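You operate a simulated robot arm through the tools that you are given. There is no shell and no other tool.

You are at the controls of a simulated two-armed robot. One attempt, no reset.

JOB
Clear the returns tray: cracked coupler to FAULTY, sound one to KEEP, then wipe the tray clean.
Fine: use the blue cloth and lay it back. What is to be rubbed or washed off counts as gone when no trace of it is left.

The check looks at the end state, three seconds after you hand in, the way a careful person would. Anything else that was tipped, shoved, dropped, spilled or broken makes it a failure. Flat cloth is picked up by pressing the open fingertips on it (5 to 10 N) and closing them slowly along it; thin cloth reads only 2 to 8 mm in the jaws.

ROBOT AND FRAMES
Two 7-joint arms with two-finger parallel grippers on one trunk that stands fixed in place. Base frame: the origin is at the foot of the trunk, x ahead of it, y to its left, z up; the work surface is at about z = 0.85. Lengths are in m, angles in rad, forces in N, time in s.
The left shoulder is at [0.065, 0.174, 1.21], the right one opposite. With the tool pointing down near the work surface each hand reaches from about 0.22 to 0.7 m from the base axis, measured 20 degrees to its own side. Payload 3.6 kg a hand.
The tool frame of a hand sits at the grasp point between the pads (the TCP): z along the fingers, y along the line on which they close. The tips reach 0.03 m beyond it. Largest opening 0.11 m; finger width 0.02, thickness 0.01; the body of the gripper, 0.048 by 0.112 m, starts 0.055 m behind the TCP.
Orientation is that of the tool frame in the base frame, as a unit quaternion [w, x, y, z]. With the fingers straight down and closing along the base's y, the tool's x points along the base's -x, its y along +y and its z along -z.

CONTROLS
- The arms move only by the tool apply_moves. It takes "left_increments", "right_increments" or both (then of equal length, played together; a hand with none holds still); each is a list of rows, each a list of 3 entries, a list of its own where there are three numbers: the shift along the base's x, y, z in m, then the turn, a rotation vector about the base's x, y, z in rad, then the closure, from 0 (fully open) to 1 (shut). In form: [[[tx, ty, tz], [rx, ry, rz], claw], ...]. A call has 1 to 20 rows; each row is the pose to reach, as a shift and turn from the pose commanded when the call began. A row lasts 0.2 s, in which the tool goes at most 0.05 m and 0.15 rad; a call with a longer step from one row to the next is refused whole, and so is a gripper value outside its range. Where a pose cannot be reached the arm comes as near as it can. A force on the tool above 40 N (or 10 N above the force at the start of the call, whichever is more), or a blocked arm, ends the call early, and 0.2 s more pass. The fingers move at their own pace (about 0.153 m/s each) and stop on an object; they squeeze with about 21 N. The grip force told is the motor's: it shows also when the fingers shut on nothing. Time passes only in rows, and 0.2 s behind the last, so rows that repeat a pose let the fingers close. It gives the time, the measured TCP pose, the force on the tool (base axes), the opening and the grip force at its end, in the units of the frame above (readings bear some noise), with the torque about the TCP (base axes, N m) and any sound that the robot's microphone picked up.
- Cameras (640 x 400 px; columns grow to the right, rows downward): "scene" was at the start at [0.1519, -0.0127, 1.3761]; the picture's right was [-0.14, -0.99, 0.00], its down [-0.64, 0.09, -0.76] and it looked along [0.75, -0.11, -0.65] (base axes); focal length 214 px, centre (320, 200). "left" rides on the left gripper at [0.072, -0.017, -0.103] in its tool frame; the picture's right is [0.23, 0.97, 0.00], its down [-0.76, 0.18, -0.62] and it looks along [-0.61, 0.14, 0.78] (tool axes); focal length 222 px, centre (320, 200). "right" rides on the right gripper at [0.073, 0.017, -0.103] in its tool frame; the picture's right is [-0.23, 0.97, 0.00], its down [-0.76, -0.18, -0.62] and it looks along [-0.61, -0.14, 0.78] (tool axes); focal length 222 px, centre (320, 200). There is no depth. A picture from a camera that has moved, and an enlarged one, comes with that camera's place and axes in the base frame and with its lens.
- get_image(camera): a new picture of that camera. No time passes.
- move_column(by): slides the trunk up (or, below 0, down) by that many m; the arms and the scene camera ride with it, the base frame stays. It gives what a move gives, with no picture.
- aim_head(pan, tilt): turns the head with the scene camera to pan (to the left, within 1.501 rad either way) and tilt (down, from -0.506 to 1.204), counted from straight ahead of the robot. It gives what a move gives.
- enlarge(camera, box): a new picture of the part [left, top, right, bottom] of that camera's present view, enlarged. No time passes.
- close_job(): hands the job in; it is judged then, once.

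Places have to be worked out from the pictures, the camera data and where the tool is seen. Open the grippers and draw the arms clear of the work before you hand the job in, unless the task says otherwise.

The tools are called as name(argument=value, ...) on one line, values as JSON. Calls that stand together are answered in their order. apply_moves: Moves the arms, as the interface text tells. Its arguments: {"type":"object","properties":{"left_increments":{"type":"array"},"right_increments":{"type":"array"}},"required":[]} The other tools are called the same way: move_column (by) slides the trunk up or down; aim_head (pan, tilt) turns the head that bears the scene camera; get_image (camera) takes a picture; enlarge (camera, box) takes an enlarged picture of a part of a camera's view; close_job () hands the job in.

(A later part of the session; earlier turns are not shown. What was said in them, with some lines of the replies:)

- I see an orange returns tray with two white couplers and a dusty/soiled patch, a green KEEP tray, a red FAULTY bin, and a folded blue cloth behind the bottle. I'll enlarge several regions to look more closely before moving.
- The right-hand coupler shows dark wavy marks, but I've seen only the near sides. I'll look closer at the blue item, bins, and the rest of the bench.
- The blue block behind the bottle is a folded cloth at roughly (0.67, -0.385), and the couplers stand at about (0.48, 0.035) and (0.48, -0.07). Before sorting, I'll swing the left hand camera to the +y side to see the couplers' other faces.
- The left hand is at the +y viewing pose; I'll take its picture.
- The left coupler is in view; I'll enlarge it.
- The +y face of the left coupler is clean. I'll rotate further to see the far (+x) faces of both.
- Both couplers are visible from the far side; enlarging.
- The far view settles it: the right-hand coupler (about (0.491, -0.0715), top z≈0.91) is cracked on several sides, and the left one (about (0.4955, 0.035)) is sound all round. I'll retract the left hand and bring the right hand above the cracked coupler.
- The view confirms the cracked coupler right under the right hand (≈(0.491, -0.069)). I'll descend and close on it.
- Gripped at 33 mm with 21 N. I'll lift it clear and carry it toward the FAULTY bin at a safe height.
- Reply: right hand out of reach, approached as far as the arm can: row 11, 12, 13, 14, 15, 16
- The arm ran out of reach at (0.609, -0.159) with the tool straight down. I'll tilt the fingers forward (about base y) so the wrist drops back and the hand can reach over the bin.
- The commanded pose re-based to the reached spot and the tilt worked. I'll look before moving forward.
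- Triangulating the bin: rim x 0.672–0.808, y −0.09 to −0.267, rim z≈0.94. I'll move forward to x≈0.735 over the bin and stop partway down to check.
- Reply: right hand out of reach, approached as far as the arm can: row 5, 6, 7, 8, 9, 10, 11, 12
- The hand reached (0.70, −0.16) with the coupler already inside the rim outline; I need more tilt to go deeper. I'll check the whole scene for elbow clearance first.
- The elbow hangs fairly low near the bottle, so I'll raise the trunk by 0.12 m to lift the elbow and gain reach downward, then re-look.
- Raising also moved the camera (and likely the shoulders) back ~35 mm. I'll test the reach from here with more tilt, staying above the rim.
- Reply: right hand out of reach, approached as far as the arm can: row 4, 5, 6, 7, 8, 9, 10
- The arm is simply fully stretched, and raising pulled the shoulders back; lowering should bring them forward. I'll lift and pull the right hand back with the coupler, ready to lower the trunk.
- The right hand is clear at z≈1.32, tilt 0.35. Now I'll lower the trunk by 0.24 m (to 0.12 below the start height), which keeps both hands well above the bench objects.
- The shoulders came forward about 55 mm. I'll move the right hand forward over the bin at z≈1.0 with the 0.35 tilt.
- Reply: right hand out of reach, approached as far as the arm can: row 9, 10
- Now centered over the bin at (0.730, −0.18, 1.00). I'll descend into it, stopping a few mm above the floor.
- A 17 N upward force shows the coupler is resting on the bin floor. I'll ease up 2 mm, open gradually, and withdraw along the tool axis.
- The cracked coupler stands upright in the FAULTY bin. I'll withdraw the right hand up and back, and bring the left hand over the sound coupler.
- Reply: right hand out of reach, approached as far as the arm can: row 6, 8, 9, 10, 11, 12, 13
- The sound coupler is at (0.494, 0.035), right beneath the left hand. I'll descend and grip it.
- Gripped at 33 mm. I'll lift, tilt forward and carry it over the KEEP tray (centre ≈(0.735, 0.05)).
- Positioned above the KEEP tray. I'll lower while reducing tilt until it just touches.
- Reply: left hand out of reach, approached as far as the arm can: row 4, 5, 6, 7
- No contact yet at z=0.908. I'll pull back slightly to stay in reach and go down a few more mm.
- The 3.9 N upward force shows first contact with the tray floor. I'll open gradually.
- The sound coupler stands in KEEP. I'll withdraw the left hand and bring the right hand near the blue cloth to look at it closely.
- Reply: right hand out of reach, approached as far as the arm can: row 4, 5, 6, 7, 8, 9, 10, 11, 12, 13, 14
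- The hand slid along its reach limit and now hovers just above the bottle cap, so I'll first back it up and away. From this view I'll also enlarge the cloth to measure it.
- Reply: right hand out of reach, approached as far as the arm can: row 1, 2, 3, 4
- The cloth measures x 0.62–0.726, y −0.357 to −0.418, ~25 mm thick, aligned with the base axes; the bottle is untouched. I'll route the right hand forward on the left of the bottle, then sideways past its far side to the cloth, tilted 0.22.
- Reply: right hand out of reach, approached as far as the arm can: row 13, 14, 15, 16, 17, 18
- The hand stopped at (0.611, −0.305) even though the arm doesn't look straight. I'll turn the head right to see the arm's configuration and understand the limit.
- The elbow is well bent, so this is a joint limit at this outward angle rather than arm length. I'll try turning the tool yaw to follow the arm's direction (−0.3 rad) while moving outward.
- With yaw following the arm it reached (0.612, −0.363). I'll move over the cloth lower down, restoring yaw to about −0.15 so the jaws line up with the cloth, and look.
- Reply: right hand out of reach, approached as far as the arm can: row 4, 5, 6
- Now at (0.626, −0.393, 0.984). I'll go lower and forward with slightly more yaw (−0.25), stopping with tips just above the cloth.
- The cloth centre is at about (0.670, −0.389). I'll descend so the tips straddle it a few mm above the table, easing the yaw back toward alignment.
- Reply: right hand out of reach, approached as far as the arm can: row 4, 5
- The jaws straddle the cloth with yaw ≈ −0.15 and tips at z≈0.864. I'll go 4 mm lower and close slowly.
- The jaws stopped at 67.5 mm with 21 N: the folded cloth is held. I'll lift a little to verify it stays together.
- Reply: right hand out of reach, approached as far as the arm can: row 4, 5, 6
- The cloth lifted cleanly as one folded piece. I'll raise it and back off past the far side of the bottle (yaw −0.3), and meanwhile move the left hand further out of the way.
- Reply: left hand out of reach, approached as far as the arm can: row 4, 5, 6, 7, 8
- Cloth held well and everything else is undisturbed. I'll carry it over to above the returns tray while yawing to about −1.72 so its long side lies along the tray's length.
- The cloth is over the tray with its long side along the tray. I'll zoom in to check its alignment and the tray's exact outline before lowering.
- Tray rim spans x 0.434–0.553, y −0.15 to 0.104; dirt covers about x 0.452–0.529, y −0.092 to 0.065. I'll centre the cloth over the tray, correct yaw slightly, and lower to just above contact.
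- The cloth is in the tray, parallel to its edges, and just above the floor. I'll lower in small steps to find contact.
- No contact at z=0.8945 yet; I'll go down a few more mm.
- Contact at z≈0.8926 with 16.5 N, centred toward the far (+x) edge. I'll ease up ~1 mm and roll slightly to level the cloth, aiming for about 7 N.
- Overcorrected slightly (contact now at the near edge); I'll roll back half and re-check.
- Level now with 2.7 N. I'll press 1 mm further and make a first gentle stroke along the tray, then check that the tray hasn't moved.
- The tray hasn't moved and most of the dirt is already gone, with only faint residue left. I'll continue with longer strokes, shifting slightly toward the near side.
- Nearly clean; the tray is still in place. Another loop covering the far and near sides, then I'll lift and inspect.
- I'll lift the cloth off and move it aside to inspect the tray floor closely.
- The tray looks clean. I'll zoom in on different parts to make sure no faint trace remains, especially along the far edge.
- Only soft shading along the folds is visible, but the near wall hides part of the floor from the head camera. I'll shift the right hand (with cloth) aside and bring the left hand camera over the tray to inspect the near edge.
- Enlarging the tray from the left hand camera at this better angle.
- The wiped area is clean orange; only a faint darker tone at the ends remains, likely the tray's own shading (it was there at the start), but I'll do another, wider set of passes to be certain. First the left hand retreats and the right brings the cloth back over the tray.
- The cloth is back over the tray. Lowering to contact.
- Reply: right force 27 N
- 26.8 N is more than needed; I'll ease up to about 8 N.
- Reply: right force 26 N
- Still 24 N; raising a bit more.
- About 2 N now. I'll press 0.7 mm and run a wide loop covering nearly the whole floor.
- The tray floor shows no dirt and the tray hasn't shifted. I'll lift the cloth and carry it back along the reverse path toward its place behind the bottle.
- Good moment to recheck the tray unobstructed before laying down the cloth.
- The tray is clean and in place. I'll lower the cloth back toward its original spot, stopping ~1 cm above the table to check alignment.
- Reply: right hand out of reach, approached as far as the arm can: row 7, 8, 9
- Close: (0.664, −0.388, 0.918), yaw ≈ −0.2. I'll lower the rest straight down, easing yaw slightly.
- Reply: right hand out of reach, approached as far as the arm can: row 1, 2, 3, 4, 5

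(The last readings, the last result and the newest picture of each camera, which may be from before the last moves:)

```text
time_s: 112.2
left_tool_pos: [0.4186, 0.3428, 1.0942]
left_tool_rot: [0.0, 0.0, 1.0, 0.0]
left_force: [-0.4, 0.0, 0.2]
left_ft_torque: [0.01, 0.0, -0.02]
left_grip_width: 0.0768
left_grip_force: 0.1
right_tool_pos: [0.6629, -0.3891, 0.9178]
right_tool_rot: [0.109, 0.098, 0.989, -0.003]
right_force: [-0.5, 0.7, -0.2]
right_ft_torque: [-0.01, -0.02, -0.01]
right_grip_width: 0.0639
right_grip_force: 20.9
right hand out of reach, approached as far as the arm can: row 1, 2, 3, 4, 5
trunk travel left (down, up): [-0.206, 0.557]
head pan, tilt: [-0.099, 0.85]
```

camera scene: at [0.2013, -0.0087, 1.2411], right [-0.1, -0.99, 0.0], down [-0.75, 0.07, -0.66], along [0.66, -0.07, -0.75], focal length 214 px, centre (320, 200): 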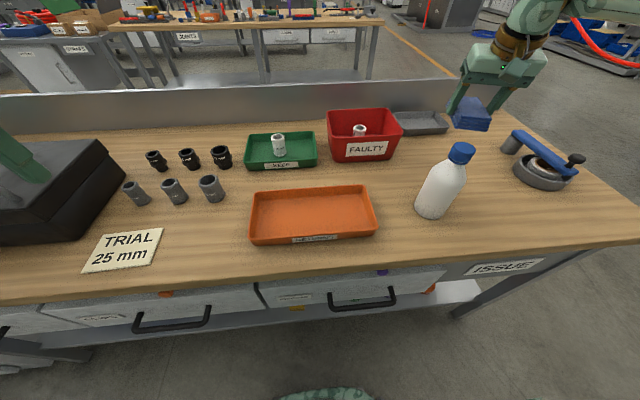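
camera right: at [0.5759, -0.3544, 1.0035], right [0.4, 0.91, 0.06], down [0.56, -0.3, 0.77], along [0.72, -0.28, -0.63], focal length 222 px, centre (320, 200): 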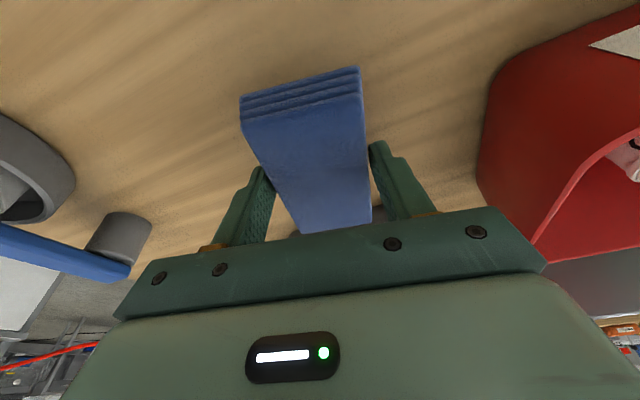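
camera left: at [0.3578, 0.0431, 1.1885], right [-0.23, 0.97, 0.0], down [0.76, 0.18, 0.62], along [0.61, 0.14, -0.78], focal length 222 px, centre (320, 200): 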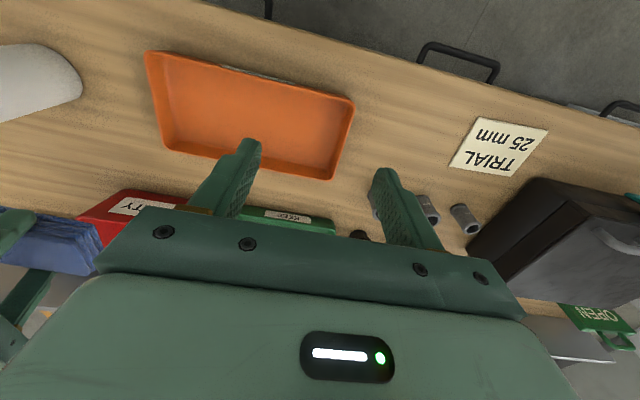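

It's stuck at the yaw limit; I'll give it a bit more yaw (−0.08) and descend.

apply_moves(right_increments=[[[-0.001, 0, 0], [0, 0, -0.04], 0.7], [[-0.001, 0, 0], [0, 0, -0.08], 0.7], [[-0.001, 0, -0.008], [0, 0, -0.08], 0.7], [[-0.001, 0, -0.016], [0, 0, -0.08], 0.7], [[-0.001, 0, -0.022], [0, 0, -0.08], 0.7], [[-0.001, 0, -0.026], [0, 0, -0.08], 0.7], [[-0.001, 0, -0.026], [0, 0, -0.08], 0.7]])

```text
time_s: 113.8
left_tool_pos: [0.4188, 0.3426, 1.0966]
left_tool_rot: [0.0, 0.0, 1.0, 0.0]
left_force: [-0.1, -0.1, 0.0]
left_ft_torque: [-0.01, 0.02, -0.02]
left_grip_width: 0.0771
left_grip_force: 0.0
right_tool_pos: [0.6637, -0.3868, 0.8916]
right_tool_rot: [0.108, 0.137, 0.985, -0.008]
right_force: [0.7, 0.5, -0.3]
right_ft_torque: [-0.01, 0.0, 0.01]
right_grip_width: 0.064
right_grip_force: 21.0
trunk travel left (down, up): [-0.206, 0.557]
head pan, tilt: [-0.099, 0.85]
```

Now at z=0.892. I'll rotate the yaw back toward −0.15 at this height, as it was reachable here before.

apply_moves(right_increments=[[[-0.0005, -0.001, 0], [0, 0, 0.04], 0.7], [[-0.001, -0.001, 0], [0, 0, 0.08], 0.7], [[-0.001, -0.0015, 0], [0, 0, 0.12], 0.7], [[-0.001, -0.0015, 0], [0, 0, 0.15], 0.7], [[-0.001, -0.0015, 0], [0, 0, 0.15], 0.7]])

get_image(camera="right")

```text
time_s: 115.0
left_tool_pos: [0.4182, 0.3427, 1.0947]
left_tool_rot: [0.001, 0.0, 1.0, 0.0]
left_force: [0.9, 0.4, 0.1]
left_ft_torque: [0.02, -0.03, -0.01]
left_grip_width: 0.0772
left_grip_force: 0.1
right_tool_pos: [0.6601, -0.3882, 0.8914]
right_tool_rot: [0.11, 0.079, 0.991, -0.001]
right_force: [1.3, 0.6, -0.9]
right_ft_torque: [-0.02, 0.01, 0.0]
right_grip_width: 0.0641
right_grip_force: 20.9
right hand out of reach, approached as far as the arm can: row 4
trunk travel left (down, up): [-0.206, 0.557]
head pan, tilt: [-0.099, 0.85]
```

```text
taken
camera right: at [0.572, -0.3586, 0.9766], right [0.37, 0.93, 0.06], down [0.57, -0.28, 0.77], along [0.73, -0.25, -0.63], focal length 222 px, centre (320, 200)
```

right: 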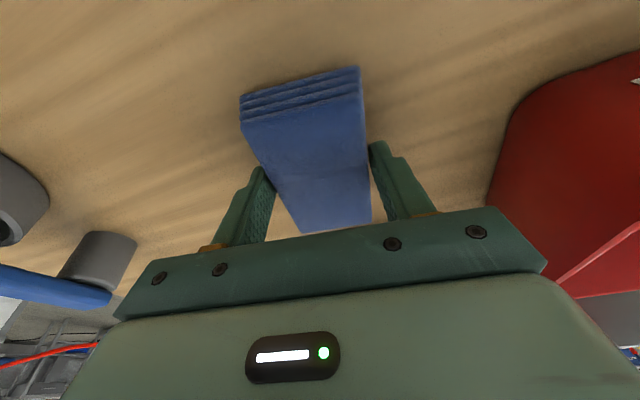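

The cloth's centre is at about (0.670, −0.390), matching where it lay. Lowering the last few mm to touch the table.

apply_moves(right_increments=[[[0.001, 0, -0.0015], [0, 0, 0], 0.7], [[0.001, 0, -0.003], [0, 0, 0], 0.7], [[0.001, 0, -0.004], [0, 0, 0], 0.7], [[0.001, 0, -0.004], [0, 0, 0], 0.7]])

```text
time_s: 116.0
left_tool_pos: [0.4197, 0.343, 1.0952]
left_tool_rot: [0.0, 0.0, 1.0, -0.001]
left_force: [-0.3, -0.4, -0.4]
left_ft_torque: [0.02, 0.0, -0.02]
left_grip_width: 0.077
left_grip_force: 0.1
right_tool_pos: [0.6605, -0.3893, 0.8919]
right_tool_rot: [0.109, 0.08, 0.991, -0.001]
right_force: [-0.5, -0.2, -0.8]
right_ft_torque: [0.02, 0.05, 0.0]
right_grip_width: 0.064
right_grip_force: 20.8
right hand out of reach, approached as far as the arm can: row 2, 3, 4
trunk travel left (down, up): [-0.206, 0.557]
head pan, tilt: [-0.099, 0.85]
```

At the limit again; a touch more yaw (−0.03) and down.

apply_moves(right_increments=[[[0.0, 0, 0], [0, 0, -0.02], 0.7], [[0.0, 0, -0.0015], [0, 0, -0.03], 0.7], [[0.0, 0, -0.003], [0, 0, -0.03], 0.7], [[0.0, 0, -0.0045], [0, 0, -0.03], 0.7], [[0.0, 0, -0.0045], [0, 0, -0.03], 0.7]])

```text
time_s: 117.2
left_tool_pos: [0.4199, 0.343, 1.0953]
left_tool_rot: [0.0, 0.0, 1.0, 0.0]
left_force: [-0.4, -0.3, 0.2]
left_ft_torque: [-0.01, -0.02, -0.01]
left_grip_width: 0.077
left_grip_force: 0.0
right_tool_pos: [0.6597, -0.3887, 0.8867]
right_tool_rot: [0.11, 0.076, 0.991, -0.001]
right_force: [-0.5, 0.3, 1.1]
right_ft_torque: [-0.06, 0.07, -0.03]
right_grip_width: 0.0642
right_grip_force: 20.9
trunk travel left (down, up): [-0.206, 0.557]
head pan, tilt: [-0.099, 0.85]
```

Barely any contact force (≈1 N) at z=0.8867; another 2 mm down.

apply_moves(right_increments=[[[0.0, 0, -0.001], [0, 0, 0], 0.7], [[0.0, 0, -0.002], [0, 0, 0], 0.7], [[0.0, 0, -0.002], [0, 0, 0], 0.7]])

```text
time_s: 118.0
left_tool_pos: [0.4182, 0.3446, 1.096]
left_tool_rot: [0.0, 0.0, 1.0, 0.0]
left_force: [0.6, 0.1, -0.2]
left_ft_torque: [-0.02, 0.01, -0.02]
left_grip_width: 0.077
left_grip_force: 0.0
right_tool_pos: [0.6602, -0.3889, 0.886]
right_tool_rot: [0.112, 0.078, 0.991, -0.001]
right_force: [-1.0, 0.0, 10.9]
right_ft_torque: [-0.33, 0.24, -0.03]
right_grip_width: 0.0639
right_grip_force: 21.5
trunk travel left (down, up): [-0.206, 0.557]
head pan, tilt: [-0.099, 0.85]
```

Resting on the table (≈11 N). I'll ease up 1 mm and open slowly.

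apply_moves(right_increments=[[[0.0, 0, 0.001], [0, 0, 0], 0.5], [[0.0, 0, 0.001], [0, 0, 0], 0.4], [[0.0, 0, 0.001], [0, 0, 0], 0.36], [[0.0, 0, 0.001], [0, 0, 0], 0.32], [[0.0, 0, 0.001], [0, 0, 0], 0.27], [[0.0, 0, 0.001], [0, 0, 0], 0.2], [[0.0, 0, 0.001], [0, 0, 0], 0.1], [[0.0, 0, 0.001], [0, 0, 0], 0.05], [[0.0, 0, 0.001], [0, 0, 0], 0.05]])

get_image(camera="right")

```text
time_s: 120.0
left_tool_pos: [0.4175, 0.342, 1.0946]
left_tool_rot: [0.001, 0.0, 1.0, 0.0]
left_force: [0.3, 0.2, 0.4]
left_ft_torque: [0.02, 0.04, 0.0]
left_grip_width: 0.077
left_grip_force: 0.1
right_tool_pos: [0.6603, -0.3885, 0.8855]
right_tool_rot: [0.11, 0.077, 0.991, -0.001]
right_force: [-0.3, -0.9, 0.5]
right_ft_torque: [-0.02, 0.02, 0.01]
right_grip_width: 0.1045
right_grip_force: 0.2
trunk travel left (down, up): [-0.206, 0.557]
head pan, tilt: [-0.099, 0.85]
```

```text
taken
camera right: at [0.5719, -0.359, 0.9698], right [0.37, 0.93, 0.06], down [0.57, -0.28, 0.77], along [0.73, -0.25, -0.63], focal length 222 px, centre (320, 200)
```

right: 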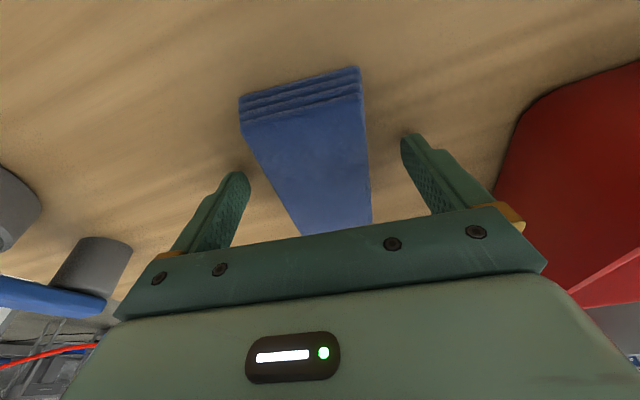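

The cloth lies flat, released. I'll lift the hand up and back with some yaw, then out to the left past the far side of the bottle.

apply_moves(right_increments=[[[0, 0, 0.008], [0, 0, -0.04], 0.05], [[0, 0, 0.02], [0, 0, -0.08], 0.05], [[-0.001, 0, 0.035], [0, 0, -0.12], 0.05], [[-0.003, 0.002, 0.055], [0, 0, -0.15], 0.05], [[-0.008, 0.004, 0.075], [0, 0, -0.15], 0.05], [[-0.015, 0.007, 0.095], [0, 0, -0.15], 0.05], [[-0.022, 0.009, 0.115], [0, 0, -0.15], 0.05], [[-0.03, 0.011, 0.135], [0, 0, -0.15], 0.05], [[-0.038, 0.0125, 0.15], [0, 0, -0.15], 0.05], [[-0.0405, 0.0365, 0.153], [0, 0, -0.15], 0.05], [[-0.043, 0.06, 0.156], [0, 0, -0.15], 0.05], [[-0.0455, 0.0845, 0.159], [0, 0, -0.15], 0.05], [[-0.048, 0.1085, 0.162], [0, 0, -0.15], 0.05], [[-0.05, 0.1325, 0.165], [0, 0, -0.15], 0.05], [[-0.053, 0.1565, 0.168], [0, 0, -0.15], 0.05], [[-0.0555, 0.1805, 0.171], [0, 0, -0.15], 0.05], [[-0.058, 0.2045, 0.174], [0, 0, -0.15], 0.05], [[-0.06, 0.2285, 0.175], [0, 0, -0.15], 0.05], [[-0.06, 0.2285, 0.175], [0, 0, -0.15], 0.05]])

get_image(camera="scene")

get_image(camera="right")

```text
time_s: 124.0
left_tool_pos: [0.4186, 0.3428, 1.0955]
left_tool_rot: [0.0, 0.0, 1.0, 0.0]
left_force: [0.8, -0.7, -0.4]
left_ft_torque: [-0.06, 0.0, 0.01]
left_grip_width: 0.0769
left_grip_force: 0.1
right_tool_pos: [0.5998, -0.1606, 1.0614]
right_tool_rot: [0.109, 0.151, 0.982, -0.009]
right_force: [0.1, -0.5, -0.1]
right_ft_torque: [0.03, -0.02, 0.04]
right_grip_width: 0.1047
right_grip_force: 0.0
trunk travel left (down, up): [-0.206, 0.557]
head pan, tilt: [-0.099, 0.85]
```

```text
taken
camera scene: at [0.2012, -0.0085, 1.2412], right [-0.1, -0.99, 0.0], down [-0.75, 0.07, -0.66], along [0.66, -0.07, -0.75], focal length 214 px, centre (320, 200)
```

scene: 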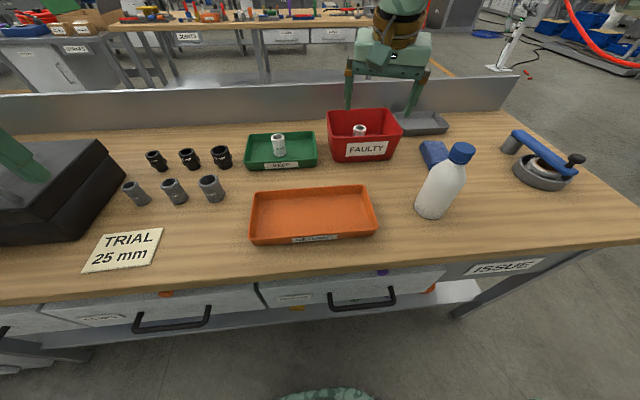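

```text
taken
camera right: at [0.5171, -0.1175, 1.1473], right [0.5, 0.86, 0.06], down [0.52, -0.36, 0.77], along [0.69, -0.35, -0.63], focal length 222 px, centre (320, 200)
```

right: 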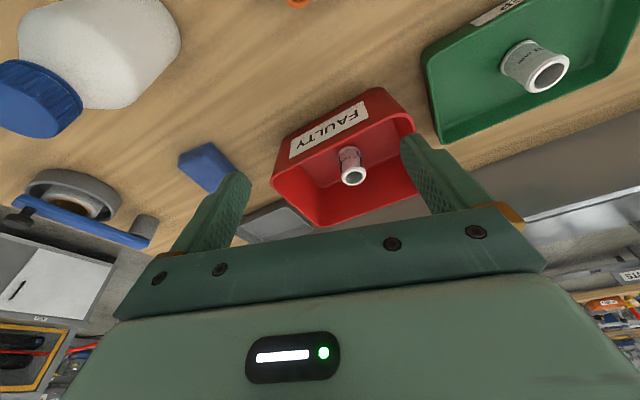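

All items are in place. I'll retract the right hand back toward the robot, clear of the bottle, and open both grippers.

apply_moves(right_increments=[[[-0.02, 0.003, 0.01], [0, 0, 0], 0], [[-0.04, 0.006, 0.02], [0, 0, 0], 0], [[-0.06, 0.009, 0.03], [0, 0, 0], 0], [[-0.08, 0.012, 0.04], [0, 0, 0], 0], [[-0.1, 0.015, 0.05], [0, 0, 0], 0], [[-0.12, 0.018, 0.06], [0, 0, 0], 0], [[-0.14, 0.02, 0.07], [0, 0, 0], 0], [[-0.16, 0.02, 0.08], [0, 0, 0], 0], [[-0.18, 0.02, 0.09], [0, 0, 0], 0], [[-0.2, 0.02, 0.1], [0, 0, 0], 0], [[-0.2, 0.02, 0.1], [0, 0, 0], 0]], left_increments=[[[-0.006, -0.005, 0.004], [0, 0, 0], 0.2], [[-0.012, -0.01, 0.008], [0, 0, 0], 0.1], [[-0.018, -0.015, 0.012], [0, 0, 0], 0], [[-0.024, -0.02, 0.016], [0, 0, 0], 0], [[-0.03, -0.025, 0.02], [0, 0, 0], 0], [[-0.036, -0.03, 0.024], [0, 0, 0], 0], [[-0.042, -0.035, 0.028], [0, 0, 0], 0], [[-0.048, -0.04, 0.032], [0, 0, 0], 0], [[-0.054, -0.045, 0.036], [0, 0, 0], 0], [[-0.06, -0.05, 0.04], [0, 0, 0], 0], [[-0.06, -0.05, 0.04], [0, 0, 0], 0]])

get_image(camera="scene")

get_image(camera="right")

enlarge(camera="scene", box=[320, 90, 480, 230])

```text
time_s: 126.4
left_tool_pos: [0.3889, 0.2911, 1.0866]
left_tool_rot: [0.001, -0.001, 1.0, 0.0]
left_force: [0.0, -0.1, 0.2]
left_ft_torque: [-0.01, 0.01, 0.0]
left_grip_width: 0.1099
left_grip_force: 0.0
left hand out of reach, approached as far as the arm can: row 1, 2, 3, 4, 5, 6, 7, 8, 9, 10, 11
right_tool_pos: [0.3994, -0.1402, 1.1612]
right_tool_rot: [0.109, 0.151, 0.982, -0.009]
right_force: [0.3, -0.2, 0.9]
right_ft_torque: [-0.03, 0.04, 0.0]
right_grip_width: 0.1098
right_grip_force: 0.0
trunk travel left (down, up): [-0.206, 0.557]
head pan, tilt: [-0.099, 0.85]
```

```text
taken
camera scene: at [0.2015, -0.0082, 1.2411], right [-0.1, -0.99, 0.0], down [-0.75, 0.07, -0.66], along [0.66, -0.07, -0.75], focal length 214 px, centre (320, 200)
```

scene: 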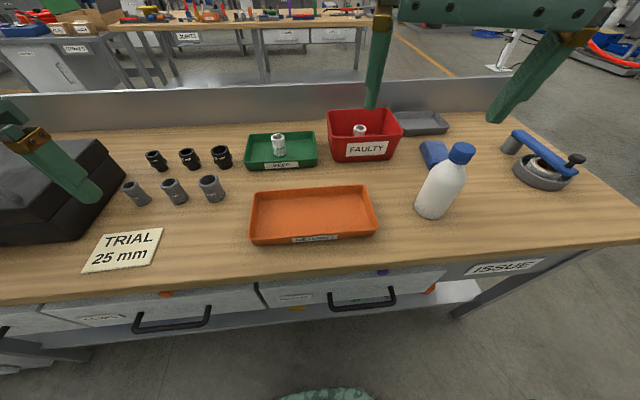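

```text
taken
camera right: at [0.3162, -0.0971, 1.2466], right [0.5, 0.86, 0.06], down [0.52, -0.36, 0.77], along [0.69, -0.35, -0.63], focal length 222 px, centre (320, 200)
```

right: 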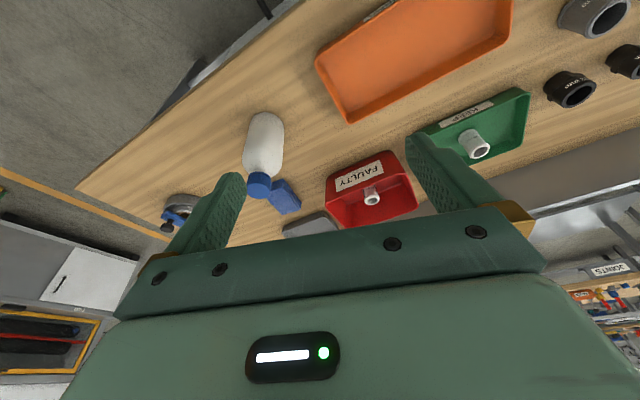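

```text
2.86 times, centred on (400, 160) of scene
camera zoom: at [0.2015, -0.0082, 1.2411], right [-0.1, -0.99, 0.0], down [-0.75, 0.07, -0.66], along [0.66, -0.07, -0.75], focal length 613 px, centre (91, 314)
```

zoom: 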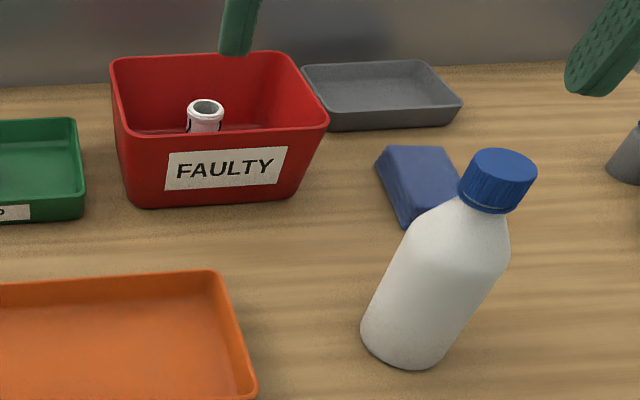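

Everything sits where it should. A last close look at the tray from the right hand camera and the scene camera.

enlarge(camera="right", box=[310, 0, 520, 130])

enlarge(camera="scene", box=[245, 180, 385, 250])

enlarge(camera="right", box=[220, 100, 420, 240])

get_image(camera="left")

```text
3.05 times, centred on (415, 65) of right
camera zoom: at [0.3162, -0.0971, 1.2466], right [0.5, 0.86, 0.06], down [0.52, -0.36, 0.77], along [0.69, -0.35, -0.63], focal length 677 px, centre (30, 611)
```

zoom: 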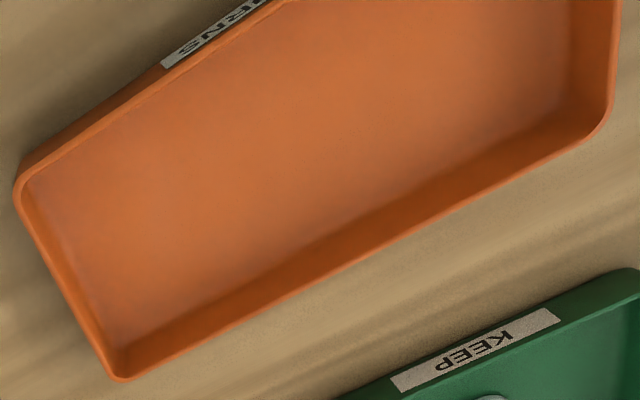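

```text
4.57 times, centred on (315, 215) of scene
camera zoom: at [0.2015, -0.0082, 1.2411], right [-0.1, -0.99, 0.0], down [-0.75, 0.07, -0.66], along [0.66, -0.07, -0.75], focal length 980 px, centre (343, 131)
```

zoom: 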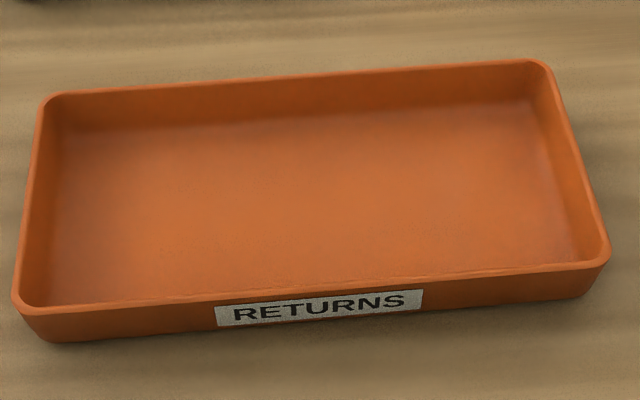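

```text
2.86 times, centred on (320, 170) of right
camera zoom: at [0.3162, -0.0971, 1.2466], right [0.5, 0.86, 0.06], down [0.52, -0.36, 0.77], along [0.69, -0.35, -0.63], focal length 635 px, centre (320, 286)
```

zoom: 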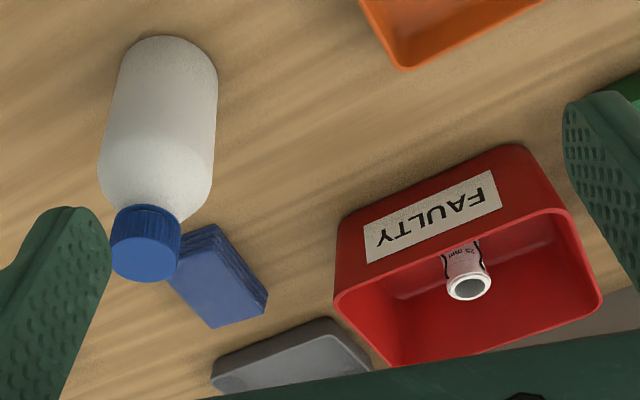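

```text
taken
camera left: at [0.3159, 0.2744, 1.1903], right [-0.23, 0.97, 0.0], down [0.76, 0.18, 0.62], along [0.61, 0.14, -0.78], focal length 222 px, centre (320, 200)
```

left: 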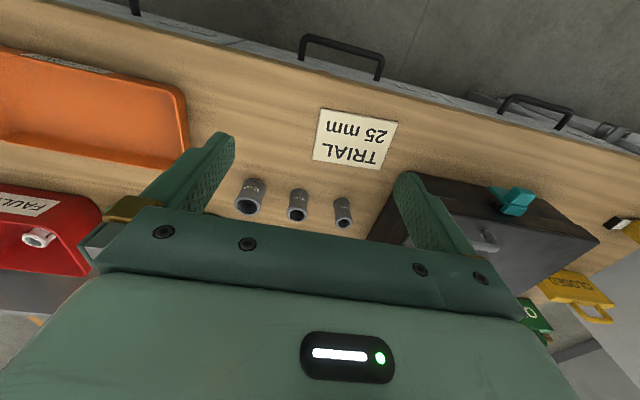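

The tray is clean and in place. The cracked coupler stands in FAULTY and the sound one in KEEP. The cloth is back behind the bottle, turned about 9° from how it first lay. Nothing else has moved, both grippers are open and the arms are clear, so I'm handing the job in.

close_job()

```text
The job is handed in.
```

The returns tray is cleared and wiped, and I've handed the job in. No result has come back yet.

- **Couplers:** The cracked coupler had dark cracks on several sides and now stands upright in FAULTY. The other showed no cracks from any angle I viewed and stands upright in KEEP.
- **Tray:** I wiped the floor several times with the blue cloth, and close-ups from three cameras show no dirt left. There is a faint darker tone at the ends. I took it for the tray's own shading, because it was there at the start and did not change with wiping. The tray did not shift while I wiped.
- **Cloth:** It is lying flat in its original spot behind the bottle, but turned about 9° from how it first lay. The right wrist reached its turning limit there, so I could not set it fully straight.
- **Rest of the bench:** Nothing else was knocked or moved. The right hand passed close above the bottle cap once without touching it. Both grippers are open and the arms are drawn back.
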